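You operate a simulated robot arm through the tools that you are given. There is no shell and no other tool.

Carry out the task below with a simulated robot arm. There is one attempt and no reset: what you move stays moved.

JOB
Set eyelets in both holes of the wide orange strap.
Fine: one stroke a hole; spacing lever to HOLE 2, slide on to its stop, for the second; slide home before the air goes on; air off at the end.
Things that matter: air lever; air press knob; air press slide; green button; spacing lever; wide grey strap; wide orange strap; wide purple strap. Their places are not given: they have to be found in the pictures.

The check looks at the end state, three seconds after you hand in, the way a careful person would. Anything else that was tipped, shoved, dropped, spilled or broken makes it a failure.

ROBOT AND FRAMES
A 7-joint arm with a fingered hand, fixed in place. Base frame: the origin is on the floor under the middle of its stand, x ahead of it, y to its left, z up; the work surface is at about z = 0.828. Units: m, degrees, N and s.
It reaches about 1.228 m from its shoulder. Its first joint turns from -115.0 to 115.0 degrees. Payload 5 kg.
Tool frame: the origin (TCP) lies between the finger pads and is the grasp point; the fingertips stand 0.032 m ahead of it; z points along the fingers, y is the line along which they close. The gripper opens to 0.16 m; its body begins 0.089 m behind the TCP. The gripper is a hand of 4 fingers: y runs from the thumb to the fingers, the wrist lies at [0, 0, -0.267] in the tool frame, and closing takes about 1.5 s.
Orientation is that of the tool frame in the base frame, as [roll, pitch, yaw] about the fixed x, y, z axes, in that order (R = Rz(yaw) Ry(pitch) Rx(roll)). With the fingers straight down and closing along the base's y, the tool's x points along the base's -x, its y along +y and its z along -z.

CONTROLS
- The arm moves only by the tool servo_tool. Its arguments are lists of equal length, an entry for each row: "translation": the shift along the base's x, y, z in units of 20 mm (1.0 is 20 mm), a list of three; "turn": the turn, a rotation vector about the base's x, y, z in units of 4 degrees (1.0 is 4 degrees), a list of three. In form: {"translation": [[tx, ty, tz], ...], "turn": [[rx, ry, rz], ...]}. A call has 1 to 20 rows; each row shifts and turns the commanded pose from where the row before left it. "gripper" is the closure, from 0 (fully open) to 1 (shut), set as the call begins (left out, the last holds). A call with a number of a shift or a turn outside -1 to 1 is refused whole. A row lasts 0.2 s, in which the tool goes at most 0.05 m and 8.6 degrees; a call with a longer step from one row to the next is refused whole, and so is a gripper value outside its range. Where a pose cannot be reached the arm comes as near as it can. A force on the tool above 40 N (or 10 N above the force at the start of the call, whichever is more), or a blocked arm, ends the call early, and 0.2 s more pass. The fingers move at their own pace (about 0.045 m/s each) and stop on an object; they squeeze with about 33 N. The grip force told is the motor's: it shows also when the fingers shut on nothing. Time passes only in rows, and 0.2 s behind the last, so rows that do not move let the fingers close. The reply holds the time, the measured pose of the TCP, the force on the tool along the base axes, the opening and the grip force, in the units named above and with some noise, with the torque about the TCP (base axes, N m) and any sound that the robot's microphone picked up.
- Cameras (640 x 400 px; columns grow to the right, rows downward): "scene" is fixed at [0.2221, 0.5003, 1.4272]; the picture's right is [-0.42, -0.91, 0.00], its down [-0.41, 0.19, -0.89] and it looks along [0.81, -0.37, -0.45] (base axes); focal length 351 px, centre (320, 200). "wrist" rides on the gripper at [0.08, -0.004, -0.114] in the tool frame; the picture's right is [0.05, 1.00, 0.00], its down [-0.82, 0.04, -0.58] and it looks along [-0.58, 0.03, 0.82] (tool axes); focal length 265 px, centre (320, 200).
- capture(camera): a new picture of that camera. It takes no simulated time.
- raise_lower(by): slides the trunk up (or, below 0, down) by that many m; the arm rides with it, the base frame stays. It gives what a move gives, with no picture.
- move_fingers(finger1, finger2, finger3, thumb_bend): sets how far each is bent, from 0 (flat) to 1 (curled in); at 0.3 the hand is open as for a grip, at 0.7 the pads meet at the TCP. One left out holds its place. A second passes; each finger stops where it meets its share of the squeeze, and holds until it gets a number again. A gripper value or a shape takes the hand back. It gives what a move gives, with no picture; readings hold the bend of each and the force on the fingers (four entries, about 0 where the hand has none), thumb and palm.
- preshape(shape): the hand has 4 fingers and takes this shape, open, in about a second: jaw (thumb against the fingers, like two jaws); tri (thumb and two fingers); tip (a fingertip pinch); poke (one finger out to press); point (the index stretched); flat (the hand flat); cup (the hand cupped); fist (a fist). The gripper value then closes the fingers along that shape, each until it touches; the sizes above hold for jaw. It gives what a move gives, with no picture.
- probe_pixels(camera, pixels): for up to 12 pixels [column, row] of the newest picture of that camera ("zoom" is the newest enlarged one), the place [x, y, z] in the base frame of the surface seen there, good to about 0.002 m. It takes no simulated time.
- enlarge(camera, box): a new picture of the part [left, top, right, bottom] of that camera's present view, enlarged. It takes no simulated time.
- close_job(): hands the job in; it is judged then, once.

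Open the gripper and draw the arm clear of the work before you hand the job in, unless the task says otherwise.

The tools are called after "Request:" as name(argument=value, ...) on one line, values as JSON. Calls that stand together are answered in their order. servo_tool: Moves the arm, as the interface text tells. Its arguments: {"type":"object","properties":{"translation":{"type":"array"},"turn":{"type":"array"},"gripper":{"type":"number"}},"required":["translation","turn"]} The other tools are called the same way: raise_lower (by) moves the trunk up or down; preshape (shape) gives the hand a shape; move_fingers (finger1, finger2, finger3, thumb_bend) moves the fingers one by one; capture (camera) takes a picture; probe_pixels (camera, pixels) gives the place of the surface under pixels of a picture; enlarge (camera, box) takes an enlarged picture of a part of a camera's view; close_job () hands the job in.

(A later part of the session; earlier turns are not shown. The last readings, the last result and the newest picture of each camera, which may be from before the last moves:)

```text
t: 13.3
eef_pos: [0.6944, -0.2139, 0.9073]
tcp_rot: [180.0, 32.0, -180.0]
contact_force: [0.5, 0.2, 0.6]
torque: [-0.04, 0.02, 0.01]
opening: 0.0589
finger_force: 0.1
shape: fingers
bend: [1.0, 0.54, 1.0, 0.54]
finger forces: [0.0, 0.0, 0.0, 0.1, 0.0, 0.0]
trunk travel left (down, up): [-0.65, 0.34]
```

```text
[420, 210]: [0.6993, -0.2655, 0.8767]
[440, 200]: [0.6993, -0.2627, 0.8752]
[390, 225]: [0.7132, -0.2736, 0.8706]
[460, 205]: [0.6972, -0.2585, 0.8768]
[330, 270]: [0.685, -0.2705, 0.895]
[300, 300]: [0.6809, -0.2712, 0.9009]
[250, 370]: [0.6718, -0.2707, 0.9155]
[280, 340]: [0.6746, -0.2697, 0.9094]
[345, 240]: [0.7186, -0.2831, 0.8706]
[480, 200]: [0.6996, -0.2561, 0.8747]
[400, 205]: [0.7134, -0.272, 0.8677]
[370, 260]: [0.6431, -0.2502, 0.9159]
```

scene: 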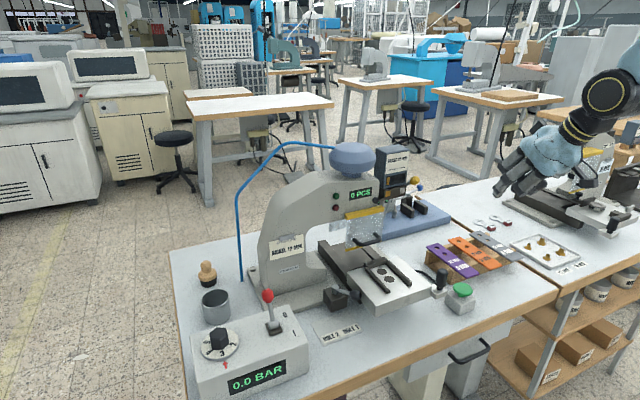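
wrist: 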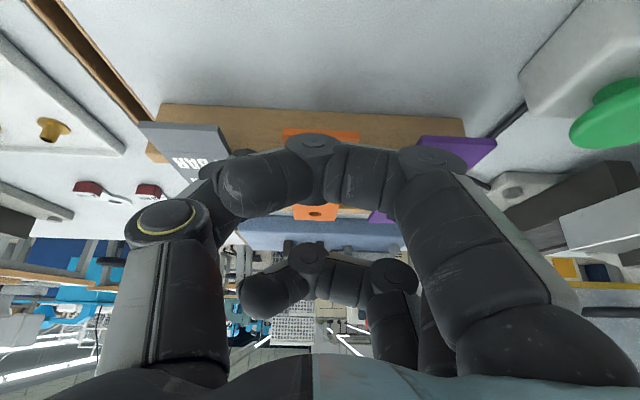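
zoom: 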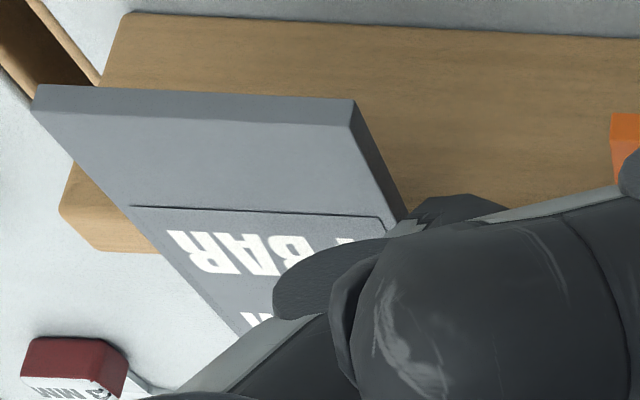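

Both tips straddle the orange strap with ~13 mm inner clearance, thumb a bit near grey. I close slightly to bend 0.57 for more outer margin, then descend 20 mm.

Request:
move_fingers(finger2=0.57, thumb_bend=0.58)

Request:
servo_tool(translation=[[0, 0, -0.35], [0, 0, -0.35], [0, 0, -0.3], [0, 0, 0]], turn=[[0, 0, 0], [0, 0, 0], [0, 0, 0], [0, 0, 0]])

Request:
enlarge(camera="scene", box=[465, 240, 525, 280])

Request:
enlarge(camera="wrist", box=[130, 90, 290, 190])

```text
t: 14.3
eef_pos: [0.6943, -0.2145, 0.906]
tcp_rot: [179.9, 32.0, -179.9]
contact_force: [0.6, 0.4, -0.2]
torque: [0.01, 0.02, 0.01]
opening: 0.0574
finger_force: 0.2
shape: fingers
bend: [1.0, 0.56, 1.0, 0.57]
finger forces: [0.1, 0.0, 0.0, 0.1, 0.0, 0.0]
trunk travel left (down, up): [-0.65, 0.34]
```

```text
t: 15.3
eef_pos: [0.6958, -0.2139, 0.8852]
tcp_rot: [-179.9, 32.0, -179.9]
contact_force: [-0.2, -1.0, 0.1]
torque: [0.03, 0.0, 0.01]
opening: 0.0572
finger_force: 0.1
shape: fingers
bend: [1.0, 0.56, 1.0, 0.57]
finger forces: [0.0, 0.1, 0.0, 0.0, 0.1, 0.0]
trunk travel left (down, up): [-0.65, 0.34]
```

```text
10.00 times, centred on (495, 260) of scene
```

zoom: 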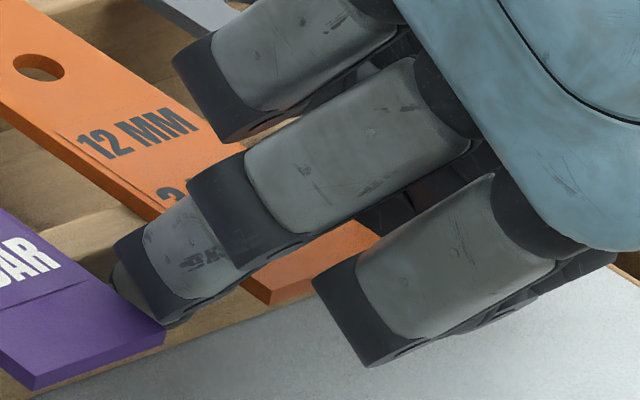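

```text
4.00 times, centred on (210, 140) of wrist
```

zoom: 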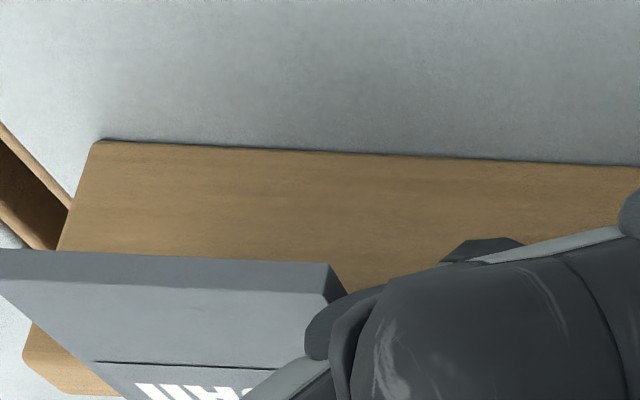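

No contact force so far; tips are beside the strap. Now I close finger 2 and thumb onto the strap edges.

Request:
move_fingers(finger2=0.8, thumb_bend=0.8)

Request:
enlarge(camera="scene", box=[430, 210, 550, 300])

Request:
enlarge(camera="scene", box=[465, 240, 525, 280])

```text
t: 16.3
eef_pos: [0.6962, -0.2143, 0.8856]
tcp_rot: [179.9, 32.0, -180.0]
contact_force: [0.0, -0.9, -0.5]
torque: [0.0, -0.01, 0.02]
opening: 0.0483
finger_force: 0.2
shape: fingers
bend: [1.0, 0.73, 1.0, 0.76]
finger forces: [0.1, 0.3, 0.0, 0.1, 0.1, 0.0]
trunk travel left (down, up): [-0.65, 0.34]
```

```text
4.44 times, centred on (490, 255) of scene
```

zoom: 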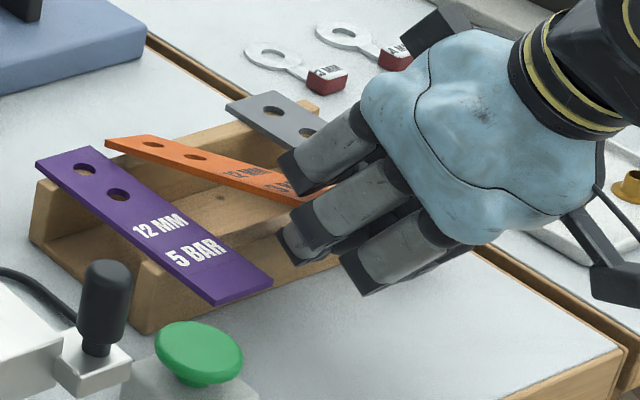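

```text
10.00 times, centred on (495, 260) of scene
```

zoom: 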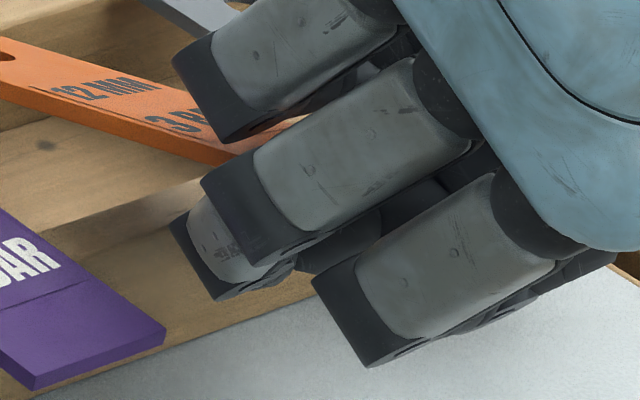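

The strap turned when squeezed — its rear end swung toward the purple one. I look closely before doing anything else.

Request:
enlarge(camera="scene", box=[430, 220, 510, 280])

Request:
probe_pixels(camera="zoom", pixels=[[160, 128], [225, 100], [325, 115], [420, 160], [460, 200], [380, 215], [300, 185], [210, 160], [140, 125], [70, 130], [150, 210], [350, 150]])

Request:
capture(camera="wrist")

```text
6.67 times, centred on (470, 250) of scene
```

zoom: 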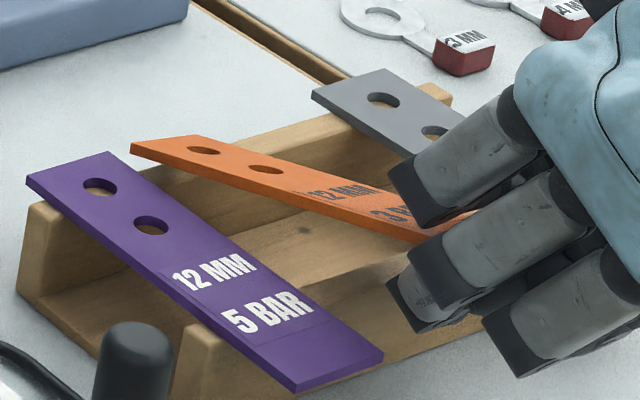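

```text
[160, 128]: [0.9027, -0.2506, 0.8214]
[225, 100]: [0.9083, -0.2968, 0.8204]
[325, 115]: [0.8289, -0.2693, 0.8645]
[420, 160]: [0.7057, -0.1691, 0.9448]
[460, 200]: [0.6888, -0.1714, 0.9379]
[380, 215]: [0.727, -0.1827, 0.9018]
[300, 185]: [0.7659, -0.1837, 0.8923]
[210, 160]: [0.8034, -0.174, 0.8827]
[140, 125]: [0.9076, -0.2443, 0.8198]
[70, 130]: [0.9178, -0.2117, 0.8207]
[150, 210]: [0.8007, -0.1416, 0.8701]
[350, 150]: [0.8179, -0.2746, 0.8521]
```

```text
taken
```

wrist: 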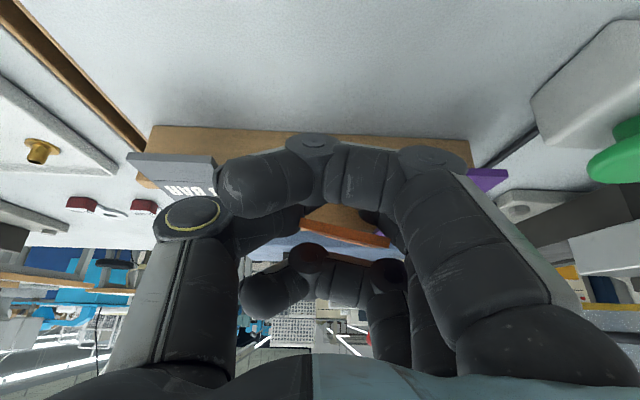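

Request:
enlarge(camera="scene", box=[440, 230, 510, 275])

Request:
probe_pixels(camera="zoom", pixels=[[65, 88], [100, 85], [120, 90], [140, 80], [160, 92], [180, 110], [200, 100], [230, 130], [260, 120], [300, 155], [340, 180], [60, 98]])

Request:
probe_pixels(camera="zoom", pixels=[[48, 90], [75, 100], [180, 130], [250, 155], [320, 185], [395, 185], [430, 205], [380, 200], [410, 175], [370, 150], [310, 130], [150, 75]])

```text
8.89 times, centred on (475, 252) of scene
```

zoom: 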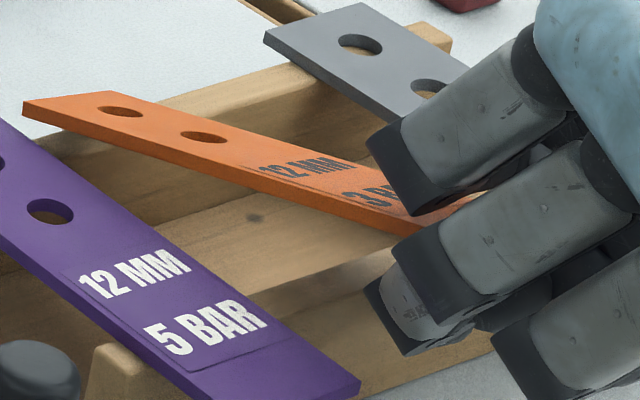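

```text
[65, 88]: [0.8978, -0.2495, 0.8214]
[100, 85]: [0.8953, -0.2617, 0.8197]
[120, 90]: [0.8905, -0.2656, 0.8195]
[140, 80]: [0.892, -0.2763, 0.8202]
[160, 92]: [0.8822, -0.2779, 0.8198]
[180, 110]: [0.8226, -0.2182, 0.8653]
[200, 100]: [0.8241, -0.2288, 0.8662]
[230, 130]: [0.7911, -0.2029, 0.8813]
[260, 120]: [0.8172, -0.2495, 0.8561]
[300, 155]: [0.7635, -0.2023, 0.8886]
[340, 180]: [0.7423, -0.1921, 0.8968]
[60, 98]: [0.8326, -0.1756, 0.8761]
```

```text
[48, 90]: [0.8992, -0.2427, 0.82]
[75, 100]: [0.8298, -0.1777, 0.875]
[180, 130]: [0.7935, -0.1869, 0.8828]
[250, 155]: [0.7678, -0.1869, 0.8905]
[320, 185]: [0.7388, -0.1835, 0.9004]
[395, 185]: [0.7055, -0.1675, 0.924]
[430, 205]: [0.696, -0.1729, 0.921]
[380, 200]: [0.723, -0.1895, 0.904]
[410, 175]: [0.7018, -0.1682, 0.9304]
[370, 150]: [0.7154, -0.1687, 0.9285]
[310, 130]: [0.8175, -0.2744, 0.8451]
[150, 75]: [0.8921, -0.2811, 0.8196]
```

The strap's front was squeezed upward (top at z ≈ 0.905 near x 0.72), its rear still on the rack, clear of purple by ~15 mm; forces are ~0. I open gently so it settles back down between the fingers.

Request:
move_fingers(finger2=0.66, thumb_bend=0.66)

Request:
enlarge(camera="scene", box=[430, 220, 510, 280])

```text
t: 17.3
eef_pos: [0.696, -0.2152, 0.8855]
tcp_rot: [-180.0, 32.0, 179.9]
contact_force: [0.1, 0.0, -0.1]
torque: [0.04, 0.01, 0.0]
opening: 0.0519
finger_force: 0.2
shape: fingers
bend: [1.0, 0.66, 1.0, 0.66]
finger forces: [0.0, 0.2, 0.1, 0.0, 0.1, 0.0]
trunk travel left (down, up): [-0.65, 0.34]
```

```text
6.67 times, centred on (470, 250) of scene
```

zoom: 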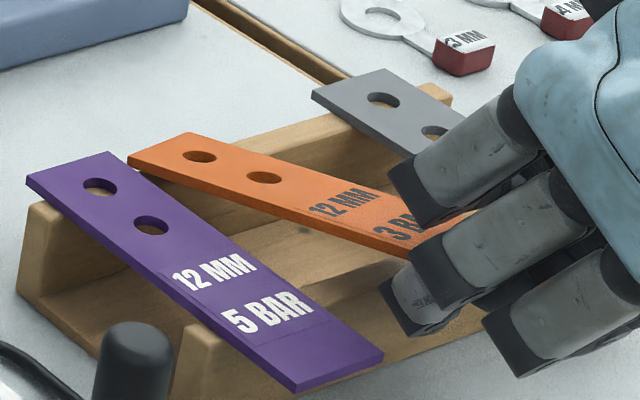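

The strap is settling as the fingers open. I continue opening in a small step and look again.

Request:
move_fingers(finger2=0.58, thumb_bend=0.6)

Request:
enlarge(camera="scene", box=[430, 220, 510, 280])

Request:
probe_pixels(camera="zoom", pixels=[[150, 155], [190, 137], [225, 165], [300, 190], [340, 215], [380, 235], [300, 175], [400, 250], [128, 160], [345, 195], [240, 150], [420, 235]])

```text
t: 18.3
eef_pos: [0.6959, -0.2157, 0.8858]
tcp_rot: [-180.0, 32.1, -179.9]
contact_force: [0.3, -0.4, -0.1]
torque: [-0.01, 0.03, 0.01]
opening: 0.0552
finger_force: 0.1
shape: fingers
bend: [1.0, 0.57, 1.0, 0.6]
finger forces: [0.0, 0.2, 0.0, 0.0, 0.1, 0.0]
trunk travel left (down, up): [-0.65, 0.34]
```

```text
6.67 times, centred on (470, 250) of scene
```

zoom: 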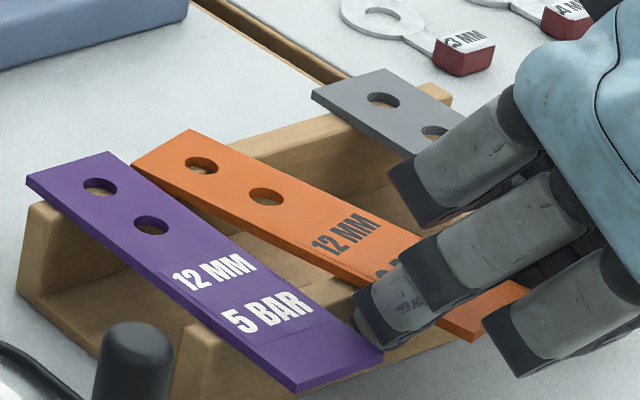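

```text
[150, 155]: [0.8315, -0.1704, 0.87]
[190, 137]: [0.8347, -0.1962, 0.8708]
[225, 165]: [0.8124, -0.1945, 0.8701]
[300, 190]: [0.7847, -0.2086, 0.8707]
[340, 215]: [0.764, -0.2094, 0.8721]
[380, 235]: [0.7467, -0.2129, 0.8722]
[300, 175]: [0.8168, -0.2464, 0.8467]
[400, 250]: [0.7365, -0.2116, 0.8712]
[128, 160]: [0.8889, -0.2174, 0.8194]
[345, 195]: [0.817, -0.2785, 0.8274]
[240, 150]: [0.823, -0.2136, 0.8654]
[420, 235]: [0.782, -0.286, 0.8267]
```

The strap lies flat on the rack again (z ≈ 0.870), yawed ~15°, front centre ≈ (0.692, −0.2175), holes ≈ (0.816, −0.185) and (0.7875, −0.192), clear of purple. I open slightly and lift straight up to rethink the grasp.

Request:
move_fingers(finger2=0.55, thumb_bend=0.57)

Request:
servo_tool(translation=[[0, 0, 0.5], [0, 0, 0.5], [0, 0, 0.5], [0, 0, 0.5], [0, 0, 1], [0, 0, 1], [0, 0, 1], [0, 0, 1], [0, 0, 1]], turn=[[0, 0, 0], [0, 0, 0], [0, 0, 0], [0, 0, 0], [0, 0, 0], [0, 0, 0], [0, 0, 0], [0, 0, 0], [0, 0, 0]])

Request:
capture(camera="scene")

Request:
enlarge(camera="scene", box=[420, 215, 530, 295])

```text
t: 19.3
eef_pos: [0.6946, -0.2157, 0.8854]
tcp_rot: [-179.9, 32.0, -180.0]
contact_force: [-0.7, -0.4, -0.4]
torque: [-0.01, -0.03, 0.01]
opening: 0.0578
finger_force: 0.0
shape: fingers
bend: [1.0, 0.55, 1.0, 0.56]
finger forces: [0.0, 0.0, 0.0, 0.1, 0.0, 0.0]
trunk travel left (down, up): [-0.65, 0.34]
```

```text
t: 21.3
eef_pos: [0.696, -0.2145, 1.0273]
tcp_rot: [-180.0, 32.0, 180.0]
contact_force: [-0.9, 0.7, -0.7]
torque: [-0.02, 0.01, -0.04]
opening: 0.0577
finger_force: 0.1
shape: fingers
bend: [1.0, 0.55, 1.0, 0.56]
finger forces: [0.1, 0.1, 0.0, 0.1, 0.0, 0.0]
trunk travel left (down, up): [-0.65, 0.34]
```

```text
taken
```

scene: 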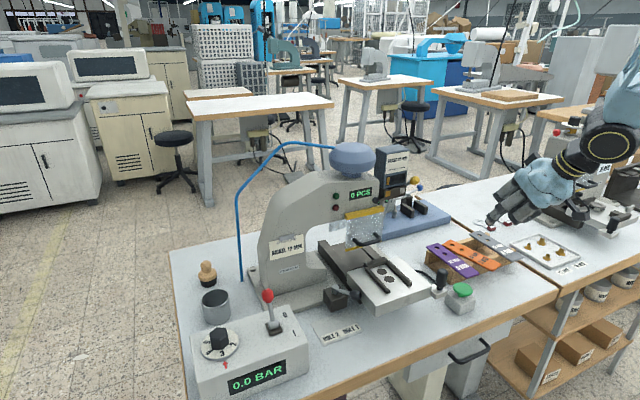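

```text
5.00 times, centred on (475, 255) of scene
```

zoom: 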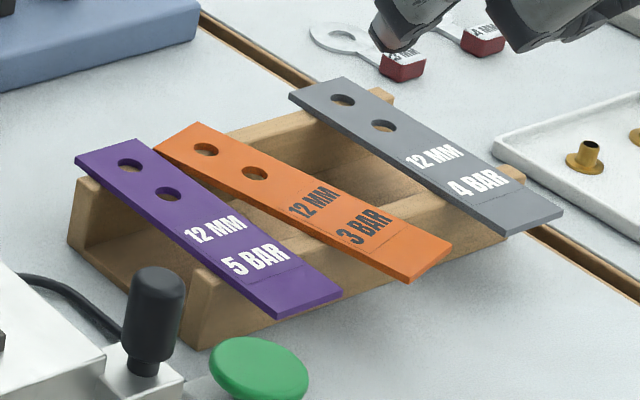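

Purple and grey are untouched. In free air I bring the hand upright closer to the scene camera and test a caged grasp: fingers 1 and 3 bent to press from above while finger 2 and thumb hold the sides.

Request:
servo_tool(translation=[[0, 0.5, 1], [0, 1, 1], [0, 1, 1], [0, 1, 1], [0, 1, 1], [0, 1, 1], [0, 1, 0], [0, 1, 0], [0, 1, 0], [0, 1, 0]], turn=[[0, 1, 0], [0, 1, 0], [0, 1, 0], [0, 1, 0], [0, 1, 0], [0, 1, 0], [0, 1, 0], [0, 1, 0], [0, 0, 0], [0, 0, 0]])

Request:
move_fingers(finger1=0.8, finger2=0.57, finger3=0.8, thumb_bend=0.57)

Request:
capture(camera="scene")

Request:
capture(camera="wrist")

```text
t: 23.5
eef_pos: [0.6972, -0.0253, 1.1487]
tcp_rot: [-180.0, 0.0, -180.0]
contact_force: [-1.1, 0.1, 0.1]
torque: [0.0, 0.04, 0.01]
opening: 0.0577
finger_force: 0.1
shape: fingers
bend: [1.0, 0.55, 1.0, 0.56]
finger forces: [0.0, 0.0, 0.1, 0.0, 0.1, 0.1]
trunk travel left (down, up): [-0.65, 0.34]
```

```text
t: 24.5
eef_pos: [0.698, -0.0255, 1.1491]
tcp_rot: [180.0, 0.1, -180.0]
contact_force: [-0.4, -0.3, 0.6]
torque: [0.0, 0.01, -0.03]
opening: 0.0332
finger_force: 0.0
shape: fingers
bend: [0.8, 0.56, 0.8, 0.56]
finger forces: [0.0, 0.1, 0.0, 0.0, 0.1, 0.0]
trunk travel left (down, up): [-0.65, 0.34]
```

```text
taken
```

scene: 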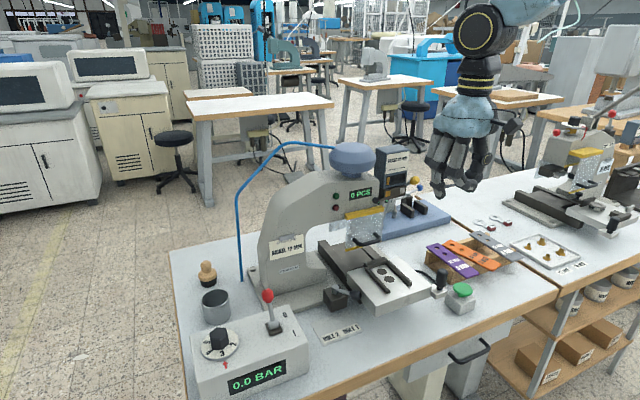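

```text
taken
```

wrist: 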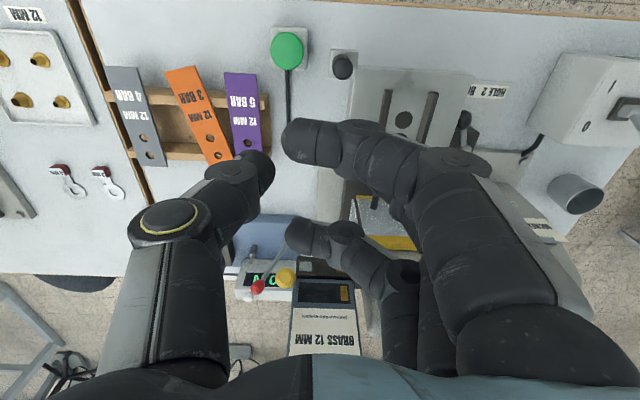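

Request:
enlarge(camera="scene", box=[410, 125, 510, 200])

Request:
probe_pixels(camera="zoom", pixels=[[200, 330], [215, 345], [350, 375], [340, 340], [380, 330], [230, 270], [290, 290], [300, 330], [250, 350], [400, 300], [270, 310], [320, 350]])

```text
5.33 times, centred on (460, 162) of scene
```

zoom: 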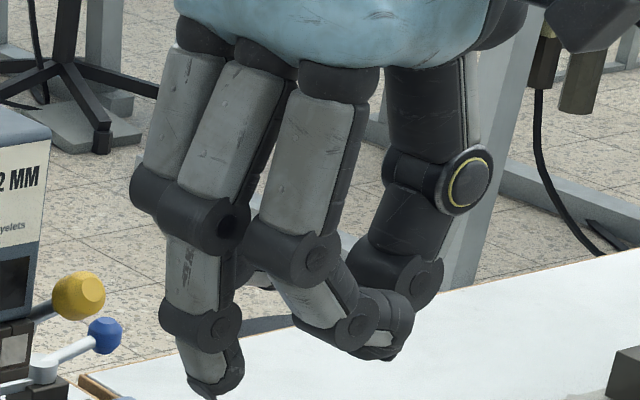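

```text
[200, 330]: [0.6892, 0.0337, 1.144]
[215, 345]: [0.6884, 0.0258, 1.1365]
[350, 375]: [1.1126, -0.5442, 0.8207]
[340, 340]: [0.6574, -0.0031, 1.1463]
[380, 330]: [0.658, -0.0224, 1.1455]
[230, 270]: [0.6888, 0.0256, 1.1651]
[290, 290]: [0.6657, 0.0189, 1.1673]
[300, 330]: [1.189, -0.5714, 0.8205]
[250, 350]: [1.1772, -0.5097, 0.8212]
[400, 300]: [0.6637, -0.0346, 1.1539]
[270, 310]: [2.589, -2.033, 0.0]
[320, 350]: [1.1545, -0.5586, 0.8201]
```

Request:
probe_pixels(camera="zoom", pixels=[[205, 385], [210, 395], [215, 370], [355, 347], [365, 350], [385, 350], [395, 345], [408, 315], [200, 365], [230, 380], [380, 280], [415, 270]])

Request:
probe_pixels(camera="wrist", pixels=[[290, 140], [300, 125], [320, 140], [360, 130], [390, 165], [262, 165], [250, 160], [395, 210], [403, 215], [235, 170], [300, 235], [340, 235]])

```text
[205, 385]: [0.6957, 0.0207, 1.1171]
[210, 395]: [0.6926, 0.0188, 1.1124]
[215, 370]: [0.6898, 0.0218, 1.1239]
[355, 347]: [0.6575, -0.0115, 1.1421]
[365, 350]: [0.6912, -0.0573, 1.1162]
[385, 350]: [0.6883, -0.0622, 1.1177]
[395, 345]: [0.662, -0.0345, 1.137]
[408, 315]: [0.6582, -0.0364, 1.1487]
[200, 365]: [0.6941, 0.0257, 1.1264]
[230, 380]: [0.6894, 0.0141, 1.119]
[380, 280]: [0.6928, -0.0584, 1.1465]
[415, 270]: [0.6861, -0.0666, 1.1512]
```

```text
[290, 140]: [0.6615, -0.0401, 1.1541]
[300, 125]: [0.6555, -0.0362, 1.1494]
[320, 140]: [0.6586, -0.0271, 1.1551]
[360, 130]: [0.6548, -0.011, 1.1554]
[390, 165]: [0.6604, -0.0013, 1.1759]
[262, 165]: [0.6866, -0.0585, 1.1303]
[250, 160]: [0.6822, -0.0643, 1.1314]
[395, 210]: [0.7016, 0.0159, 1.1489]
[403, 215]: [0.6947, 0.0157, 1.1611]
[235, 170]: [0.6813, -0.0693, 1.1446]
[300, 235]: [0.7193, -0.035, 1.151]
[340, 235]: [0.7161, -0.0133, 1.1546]
```

In this shape finger 1/3 undersides are ~12 mm below the TCP, finger‑2/thumb tips ~35 mm below: a good cage. I measure the strap's present pose precisely from a zoomed wrist view.

Request:
enlarge(camera="wrist", box=[95, 55, 275, 170])

Request:
probe_pixels(camera="zoom", pixels=[[262, 55], [345, 48], [290, 130], [390, 130], [330, 230], [430, 220], [400, 280], [420, 345], [370, 340], [478, 330], [450, 372], [320, 100]])

```text
3.48 times, centred on (185, 112) of wrist
```

zoom: 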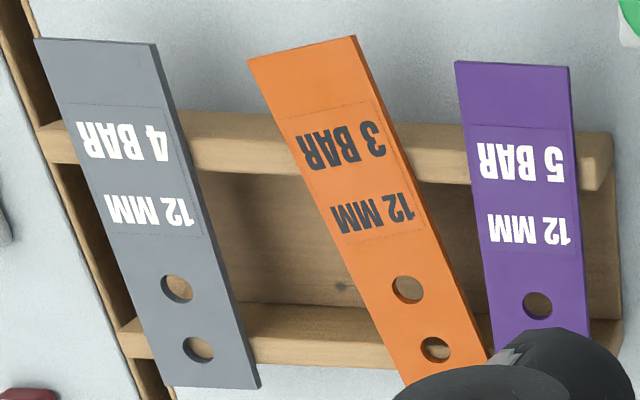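

```text
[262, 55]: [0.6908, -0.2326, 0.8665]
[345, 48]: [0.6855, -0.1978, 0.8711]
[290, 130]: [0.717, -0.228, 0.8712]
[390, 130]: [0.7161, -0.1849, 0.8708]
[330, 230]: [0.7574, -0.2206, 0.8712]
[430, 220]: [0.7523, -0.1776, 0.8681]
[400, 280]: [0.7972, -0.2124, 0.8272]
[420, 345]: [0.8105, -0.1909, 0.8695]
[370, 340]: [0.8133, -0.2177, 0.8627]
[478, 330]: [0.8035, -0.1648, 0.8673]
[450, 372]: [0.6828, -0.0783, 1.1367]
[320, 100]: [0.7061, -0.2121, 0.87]
```

Strap now: front centre ≈ (0.690, −0.2145), yaw ≈ +13°. I set finger 2/thumb to 0.585, turn the hand +13° to match, and move above the strap's front end.

Request:
move_fingers(finger2=0.585, thumb_bend=0.585)

Request:
capture(camera="wrist")

Request:
probe_pixels(camera="wrist", pixels=[[270, 165], [276, 168], [282, 170], [262, 160], [385, 205], [390, 205], [380, 200], [400, 205], [285, 130], [300, 150], [372, 205], [290, 175]])

Request:
servo_tool(translation=[[0.059, -0.943, -0.5], [0.059, -0.943, -0.5], [0.059, -0.943, -0.5], [0.059, -0.943, -0.5], [0.059, -0.943, -0.5], [0.059, -0.943, -0.8], [0.059, -0.943, -0.8], [0.059, -0.943, -0.8], [0.059, -0.943, -0.8], [0.059, -0.943, -0.8], [0, 0, 0], [0, 0, 0]], turn=[[0, 0, 0.325], [0, 0, 0.325], [0, 0, 0.325], [0, 0, 0.325], [0, 0, 0.325], [0, 0, 0.325], [0, 0, 0.325], [0, 0, 0.325], [0, 0, 0.325], [0, 0, 0.325], [0, 0, 0], [0, 0, 0]])

Request:
capture(camera="wrist")

Request:
enlarge(camera="scene", box=[420, 180, 580, 300])

```text
t: 25.5
eef_pos: [0.6967, -0.0268, 1.1492]
tcp_rot: [-180.0, 0.1, 180.0]
contact_force: [-0.1, 0.4, -0.2]
torque: [-0.04, 0.01, -0.01]
opening: 0.0309
finger_force: 0.0
shape: fingers
bend: [0.8, 0.58, 0.8, 0.58]
finger forces: [0.1, 0.0, 0.0, 0.0, 0.0, 0.0]
trunk travel left (down, up): [-0.65, 0.34]
```

```text
taken
```

wrist: 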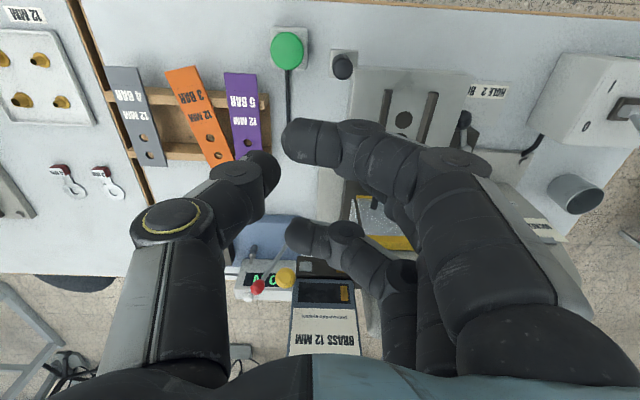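

```text
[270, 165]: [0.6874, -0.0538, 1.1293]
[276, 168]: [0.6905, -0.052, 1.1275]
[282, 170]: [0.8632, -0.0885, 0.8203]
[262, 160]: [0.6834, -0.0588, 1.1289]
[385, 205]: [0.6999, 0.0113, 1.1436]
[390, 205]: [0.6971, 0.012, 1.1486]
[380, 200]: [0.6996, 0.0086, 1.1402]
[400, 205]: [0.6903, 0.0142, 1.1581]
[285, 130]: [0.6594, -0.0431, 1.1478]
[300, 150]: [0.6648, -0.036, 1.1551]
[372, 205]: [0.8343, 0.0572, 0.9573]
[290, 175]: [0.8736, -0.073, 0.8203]
```

```text
t: 28.1
eef_pos: [0.7085, -0.2123, 1.0179]
tcp_rot: [-179.9, 0.0, -167.0]
contact_force: [0.0, -0.3, -0.1]
torque: [-0.04, 0.02, 0.01]
opening: 0.0309
finger_force: 0.0
shape: fingers
bend: [0.8, 0.58, 0.8, 0.58]
finger forces: [0.0, 0.0, 0.1, 0.0, 0.0, 0.0]
trunk travel left (down, up): [-0.65, 0.34]
```

```text
taken
```

wrist: 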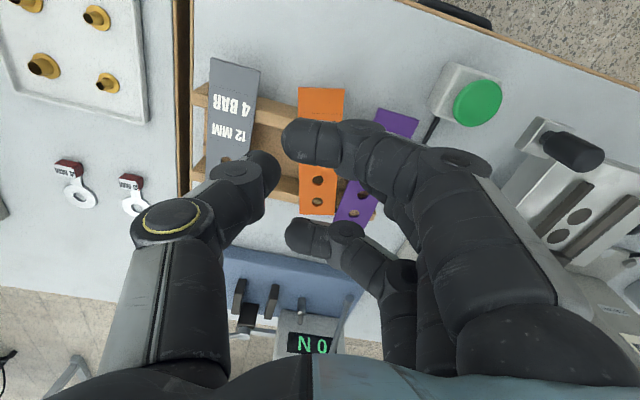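

```text
3.33 times, centred on (500, 240) of scene
```

zoom: 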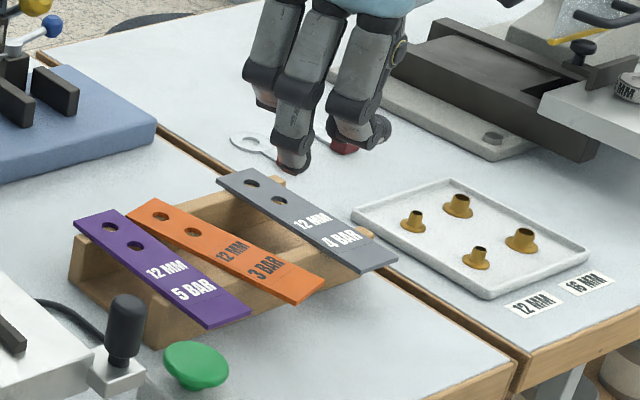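

The strap now runs straight up the wrist image around column 321, so the yaw matches. I probe the strap's front corners and the rack rail from this closer view.

Request:
enlarge(camera="wrist", box=[190, 60, 430, 210])

Request:
probe_pixels(camera="zoom", pixels=[[292, 76], [350, 76], [408, 76], [293, 110], [412, 110], [240, 130], [470, 140], [300, 150], [405, 150], [350, 130], [140, 110], [180, 50]])

```text
2.67 times, centred on (310, 135) of wrist
```

zoom: 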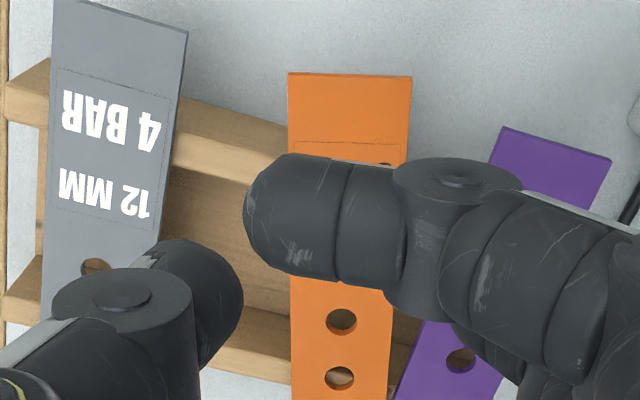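

```text
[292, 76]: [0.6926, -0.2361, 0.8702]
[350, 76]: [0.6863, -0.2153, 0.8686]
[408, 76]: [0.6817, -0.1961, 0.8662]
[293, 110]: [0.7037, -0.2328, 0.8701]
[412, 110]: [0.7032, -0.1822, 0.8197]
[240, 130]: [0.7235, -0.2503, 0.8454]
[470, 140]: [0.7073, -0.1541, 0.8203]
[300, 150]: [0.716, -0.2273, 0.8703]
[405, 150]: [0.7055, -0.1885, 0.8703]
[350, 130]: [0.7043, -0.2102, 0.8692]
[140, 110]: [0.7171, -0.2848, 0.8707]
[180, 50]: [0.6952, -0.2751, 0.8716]
```

Front centre ≈ (0.687, −0.2155). I shift the hand by (−1.7, −3.5) mm and descend to z ≈ 0.908, then check before the last part.

Request:
servo_tool(translation=[[-0.085, -0.175, -0.5], [0, 0, -1], [0, 0, -1], [0, 0, -1], [0, 0, -1], [0, 0, -1], [0, 0, 0]], turn=[[0, 0, 0], [0, 0, 0], [0, 0, 0], [0, 0, 0], [0, 0, 0], [0, 0, 0], [0, 0, 0]])

Request:
capture(camera="wrist")

Request:
enlarge(camera="scene", box=[430, 210, 550, 300])

```text
t: 29.7
eef_pos: [0.7057, -0.2177, 0.9065]
tcp_rot: [180.0, 0.0, -166.9]
contact_force: [0.1, 0.9, -0.1]
torque: [0.01, 0.0, 0.0]
opening: 0.0308
finger_force: 0.0
shape: fingers
bend: [0.8, 0.58, 0.8, 0.58]
finger forces: [0.0, 0.0, 0.0, 0.0, 0.0, 0.0]
trunk travel left (down, up): [-0.65, 0.34]
```

```text
taken
```

wrist: 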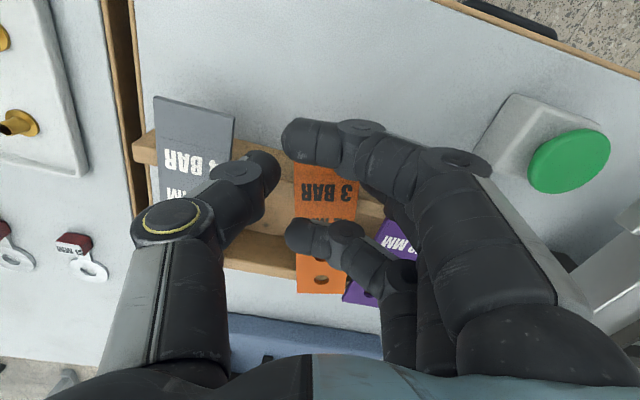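

```text
4.44 times, centred on (490, 255) of scene
```

zoom: 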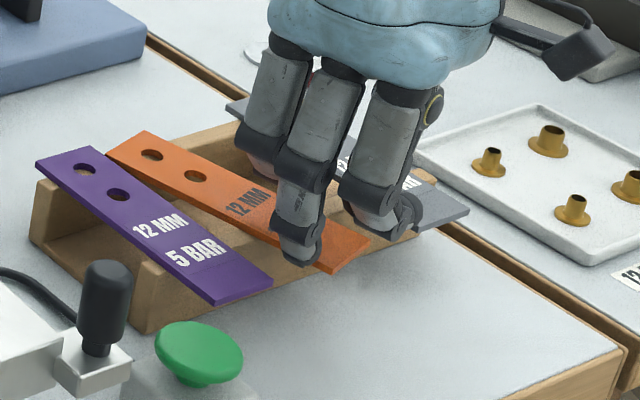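

I probe the finger‑2 tip and thumb tip positions against the strap edges here.

Request:
enlarge(camera="scene", box=[470, 235, 530, 275])

Request:
probe_pixels(camera="zoom", pixels=[[260, 330], [275, 335], [240, 310], [290, 310], [230, 290], [310, 300], [350, 330], [380, 330], [420, 290], [430, 260], [200, 300], [160, 260]])

Request:
probe_pixels(camera="wrist", pixels=[[272, 165], [280, 172], [262, 160], [300, 185], [350, 185], [295, 172], [355, 172], [385, 205], [375, 200], [250, 200], [302, 290], [340, 290]])

```text
10.00 times, centred on (500, 255) of scene
```

zoom: 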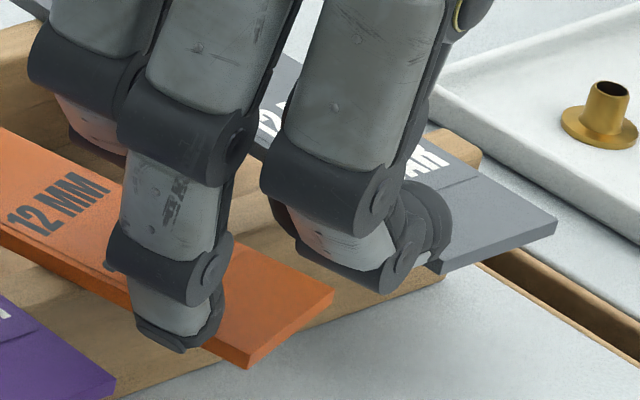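

```text
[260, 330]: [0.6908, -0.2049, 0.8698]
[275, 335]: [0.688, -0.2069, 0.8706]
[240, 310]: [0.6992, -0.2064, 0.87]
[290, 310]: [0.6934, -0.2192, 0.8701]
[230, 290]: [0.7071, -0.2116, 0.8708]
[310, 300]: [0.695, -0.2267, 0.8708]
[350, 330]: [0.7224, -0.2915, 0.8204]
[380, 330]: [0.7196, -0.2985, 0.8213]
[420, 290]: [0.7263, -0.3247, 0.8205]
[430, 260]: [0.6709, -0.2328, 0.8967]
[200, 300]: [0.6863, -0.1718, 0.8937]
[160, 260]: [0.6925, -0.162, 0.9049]
```

```text
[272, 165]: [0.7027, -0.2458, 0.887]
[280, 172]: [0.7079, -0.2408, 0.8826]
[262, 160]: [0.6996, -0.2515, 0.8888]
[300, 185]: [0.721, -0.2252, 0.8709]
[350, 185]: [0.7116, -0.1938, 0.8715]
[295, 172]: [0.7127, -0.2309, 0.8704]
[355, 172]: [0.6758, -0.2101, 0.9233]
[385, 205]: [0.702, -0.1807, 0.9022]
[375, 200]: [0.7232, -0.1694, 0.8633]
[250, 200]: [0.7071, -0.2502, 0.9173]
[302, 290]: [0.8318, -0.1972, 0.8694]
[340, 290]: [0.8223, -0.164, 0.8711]
```

Clearances are ~8–9 mm on both sides of the strap. I descend ~21 mm so finger 3's underside sits just above the strap's top.

Request:
servo_tool(translation=[[0, 0, -0.4], [0, 0, -0.4], [0, 0, -0.25], [0, 0, 0]], turn=[[0, 0, 0], [0, 0, 0], [0, 0, 0], [0, 0, 0]])

Request:
enlarge(camera="scene", box=[450, 225, 530, 285])

Request:
capture(camera="wrist")

```text
t: 30.7
eef_pos: [0.7045, -0.2172, 0.8869]
tcp_rot: [179.9, 0.0, -167.0]
contact_force: [-1.5, -0.2, 1.2]
torque: [-0.03, 0.03, -0.07]
opening: 0.0308
finger_force: 1.0
shape: fingers
bend: [0.8, 0.58, 0.8, 0.58]
finger forces: [0.0, 0.0, 0.0, 0.0, 1.8, 0.0]
trunk travel left (down, up): [-0.65, 0.34]
```

```text
6.67 times, centred on (490, 255) of scene
```

zoom: 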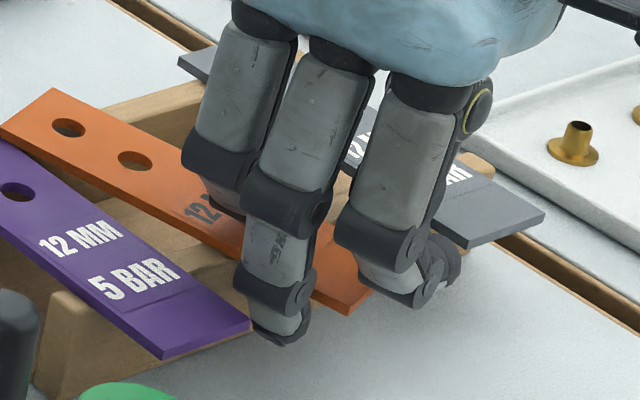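

```text
taken
```

wrist: 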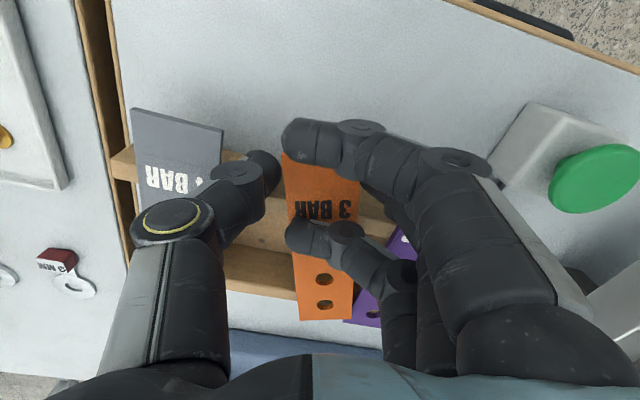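

The thumb feels ~1.8 N, most likely the rack's front edge (face at x ≈ 0.7235 there). I back up, shift 6 mm toward −x, and come down again.

Request:
servo_tool(translation=[[-0.1, 0, 0.3], [-0.1, 0, 0.2], [-0.12, -0.05, 0], [0, 0, 0]], turn=[[0, 0, 0], [0, 0, 0], [0, 0, 0], [0, 0, 0]])

Request:
servo_tool(translation=[[0, 0, -0.25], [0, 0, -0.25], [0, 0, 0]], turn=[[0, 0, 0], [0, 0, 0], [0, 0, 0]])

Request:
capture(camera="wrist")

```text
t: 31.7
eef_pos: [0.6979, -0.2177, 0.8977]
tcp_rot: [-179.9, 0.0, -167.1]
contact_force: [0.6, -0.3, 0.7]
torque: [-0.03, 0.02, -0.02]
opening: 0.0304
finger_force: 0.1
shape: fingers
bend: [0.8, 0.58, 0.8, 0.58]
finger forces: [0.1, 0.1, 0.1, 0.1, 0.0, 0.0]
trunk travel left (down, up): [-0.65, 0.34]
```

```text
t: 32.5
eef_pos: [0.6995, -0.2182, 0.8869]
tcp_rot: [179.9, 0.0, -167.0]
contact_force: [1.1, 0.3, 0.1]
torque: [0.01, -0.02, 0.01]
opening: 0.0308
finger_force: 0.1
shape: fingers
bend: [0.8, 0.58, 0.8, 0.58]
finger forces: [0.1, 0.1, 0.0, 0.0, 0.1, 0.0]
trunk travel left (down, up): [-0.65, 0.34]
```

```text
taken
```

wrist: 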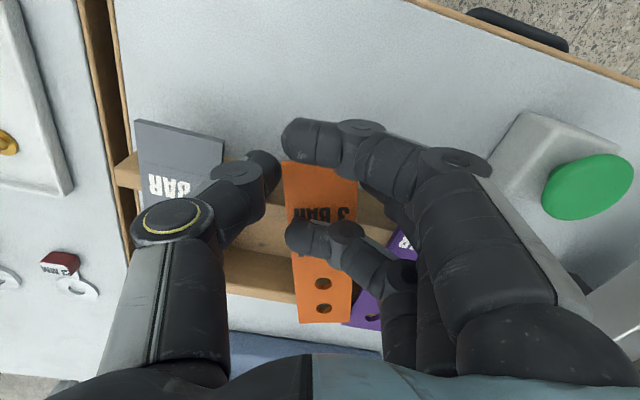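

Now free of contact. I close finger 2 and thumb lightly to touch the strap edges (target 0.61) and watch the forces.

Request:
move_fingers(finger2=0.61, thumb_bend=0.61)

Request:
capture(camera="wrist")

Request:
enlarge(camera="scene", box=[450, 225, 530, 285])

```text
t: 33.5
eef_pos: [0.6989, -0.2186, 0.8868]
tcp_rot: [180.0, 0.0, -167.0]
contact_force: [1.0, -0.3, -0.7]
torque: [-0.01, 0.0, 0.02]
opening: 0.0287
finger_force: 1.7
shape: fingers
bend: [0.8, 0.59, 0.8, 0.6]
finger forces: [0.1, 1.7, 0.0, 0.1, 1.8, 0.1]
trunk travel left (down, up): [-0.65, 0.34]
```

```text
taken
```

wrist: 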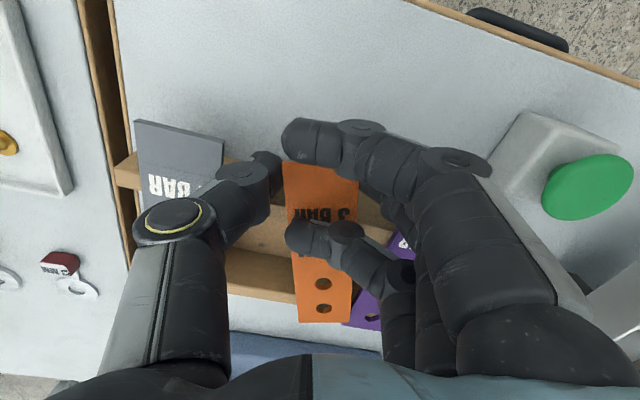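

```text
6.67 times, centred on (490, 255) of scene
```

zoom: 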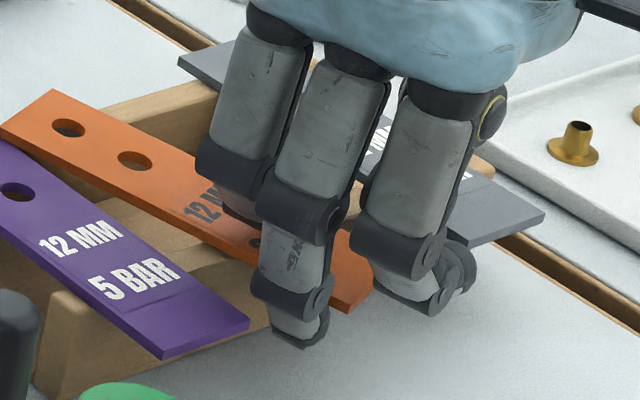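

A light pinch of ~1.7 N holds at bend 0.59/0.60. I drag the strap 12 mm forward along its own axis (toward −x) to enlarge its overhang.

Request:
servo_tool(translation=[[-0.15, -0.036, 0], [-0.15, -0.036, 0], [-0.15, -0.036, 0], [-0.15, -0.036, 0], [0, 0, 0]], turn=[[0, 0, 0], [0, 0, 0], [0, 0, 0], [0, 0, 0], [0, 0, 0]])

Request:
capture(camera="wrist")

Request:
enlarge(camera="scene", box=[440, 220, 540, 295])

```text
t: 34.7
eef_pos: [0.6862, -0.2213, 0.886]
tcp_rot: [180.0, -0.1, -167.0]
contact_force: [0.2, -0.5, -0.6]
torque: [0.0, 0.02, 0.02]
opening: 0.0284
finger_force: 1.0
shape: fingers
bend: [0.8, 0.59, 0.8, 0.6]
finger forces: [0.0, 1.6, 0.0, 0.1, 1.8, 0.0]
trunk travel left (down, up): [-0.65, 0.34]
```

```text
taken
```

wrist: 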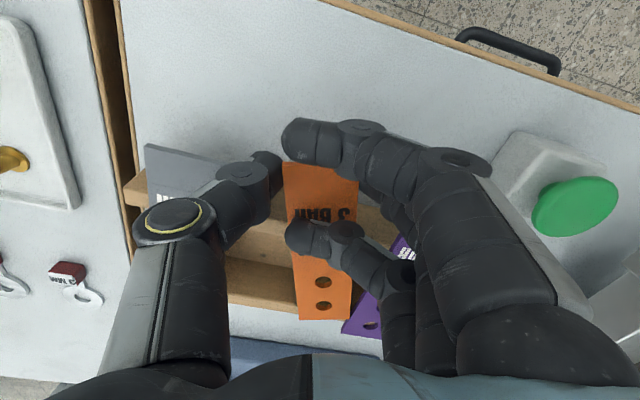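

```text
5.33 times, centred on (490, 258) of scene
```

zoom: 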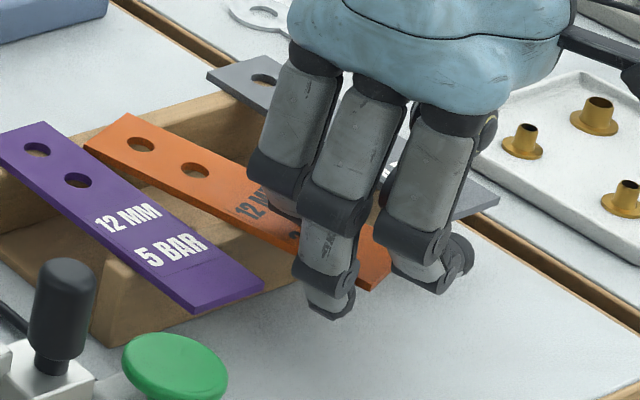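

The strap followed the hand. I check where its front edge is now, to place fingers 1 and 3 over it.

Request:
enlarge(camera="scene", box=[480, 245, 530, 285])

Request:
probe_pixels(camera="zoom", pixels=[[340, 280], [360, 270], [400, 215], [330, 255], [350, 235], [380, 190], [300, 130], [345, 295], [405, 235], [330, 225], [365, 280], [320, 270]])

```text
10.00 times, centred on (505, 265) of scene
```

zoom: 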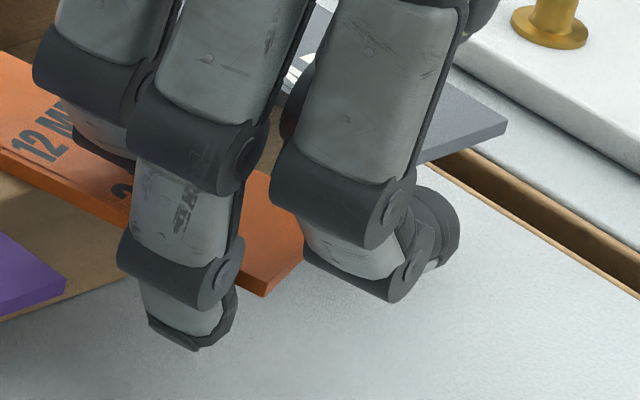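

```text
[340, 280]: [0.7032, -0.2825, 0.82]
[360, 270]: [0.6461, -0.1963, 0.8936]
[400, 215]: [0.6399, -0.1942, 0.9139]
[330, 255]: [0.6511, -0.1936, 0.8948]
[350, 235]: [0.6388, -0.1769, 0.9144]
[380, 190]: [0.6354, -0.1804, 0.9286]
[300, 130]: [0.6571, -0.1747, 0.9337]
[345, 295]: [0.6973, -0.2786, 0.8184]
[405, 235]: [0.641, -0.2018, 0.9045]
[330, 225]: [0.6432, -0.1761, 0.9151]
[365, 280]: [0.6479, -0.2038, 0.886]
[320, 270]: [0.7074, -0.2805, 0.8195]
```

Request:
probe_pixels(camera="zoom", pixels=[[264, 282], [255, 270], [298, 250], [280, 262], [262, 294], [302, 245], [275, 220], [245, 275]])

```text
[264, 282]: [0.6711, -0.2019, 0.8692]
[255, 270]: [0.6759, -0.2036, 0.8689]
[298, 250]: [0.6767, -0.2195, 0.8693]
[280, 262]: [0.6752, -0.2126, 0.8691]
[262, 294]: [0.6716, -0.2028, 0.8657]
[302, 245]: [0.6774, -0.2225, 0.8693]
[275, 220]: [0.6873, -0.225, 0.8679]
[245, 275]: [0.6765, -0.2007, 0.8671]
```

Front centre is ≈ (0.675, −0.221), overhang ~45–58 mm. Since the light pinch holds, I firm it slightly and then turn the hand −13° so the strap straightens with it.

Request:
move_fingers(finger2=0.62, thumb_bend=0.62)

Request:
servo_tool(translation=[[0, 0, 0], [0, 0, 0], [0, 0, 0], [0, 0, 0], [0, 0, 0], [0, 0, 0], [0, 0, 0], [0, 0, 0], [0, 0, 0], [0, 0, 0], [0, 0, 0]], turn=[[0, 0, -0.325], [0, 0, -0.325], [0, 0, -0.325], [0, 0, -0.325], [0, 0, -0.325], [0, 0, -0.325], [0, 0, -0.325], [0, 0, -0.325], [0, 0, -0.325], [0, 0, -0.325], [0, 0, 0]])

Request:
capture(camera="wrist")

Request:
enlarge(camera="scene", box=[440, 220, 540, 295])

```text
t: 35.7
eef_pos: [0.6858, -0.2217, 0.8869]
tcp_rot: [-179.9, 0.0, -167.0]
contact_force: [0.1, 0.1, 0.1]
torque: [-0.01, 0.0, -0.01]
opening: 0.0276
finger_force: 2.6
shape: fingers
bend: [0.8, 0.6, 0.8, 0.61]
finger forces: [0.0, 2.4, 0.1, 0.0, 2.8, 0.0]
trunk travel left (down, up): [-0.65, 0.34]
```

```text
t: 38.1
eef_pos: [0.6873, -0.2214, 0.8867]
tcp_rot: [-179.9, 0.0, 179.9]
contact_force: [0.2, -0.6, 0.4]
torque: [-0.01, 0.0, -0.02]
opening: 0.0281
finger_force: 2.2
shape: fingers
bend: [0.8, 0.6, 0.8, 0.61]
finger forces: [0.1, 2.4, 0.0, 0.1, 2.5, 0.0]
trunk travel left (down, up): [-0.65, 0.34]
```

```text
taken
```

wrist: 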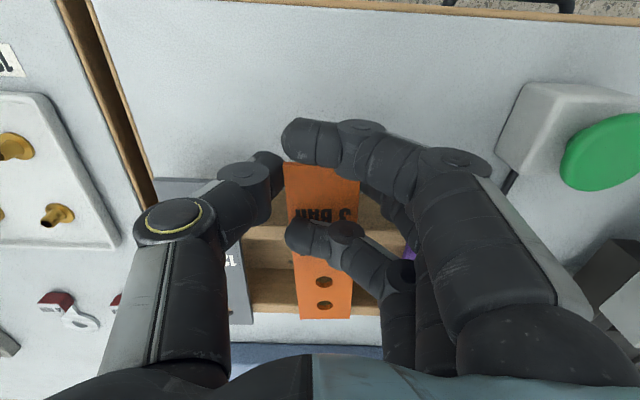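

```text
5.33 times, centred on (490, 258) of scene
```

zoom: 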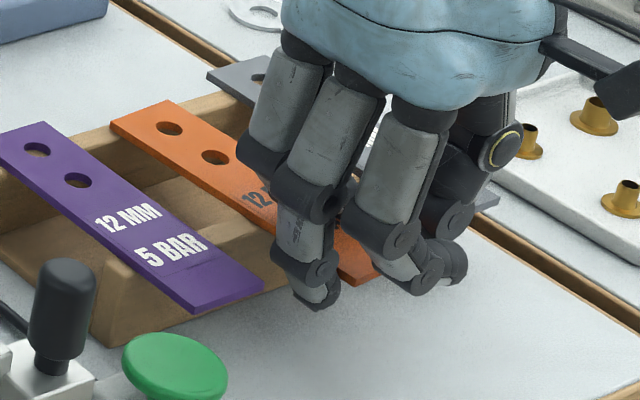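

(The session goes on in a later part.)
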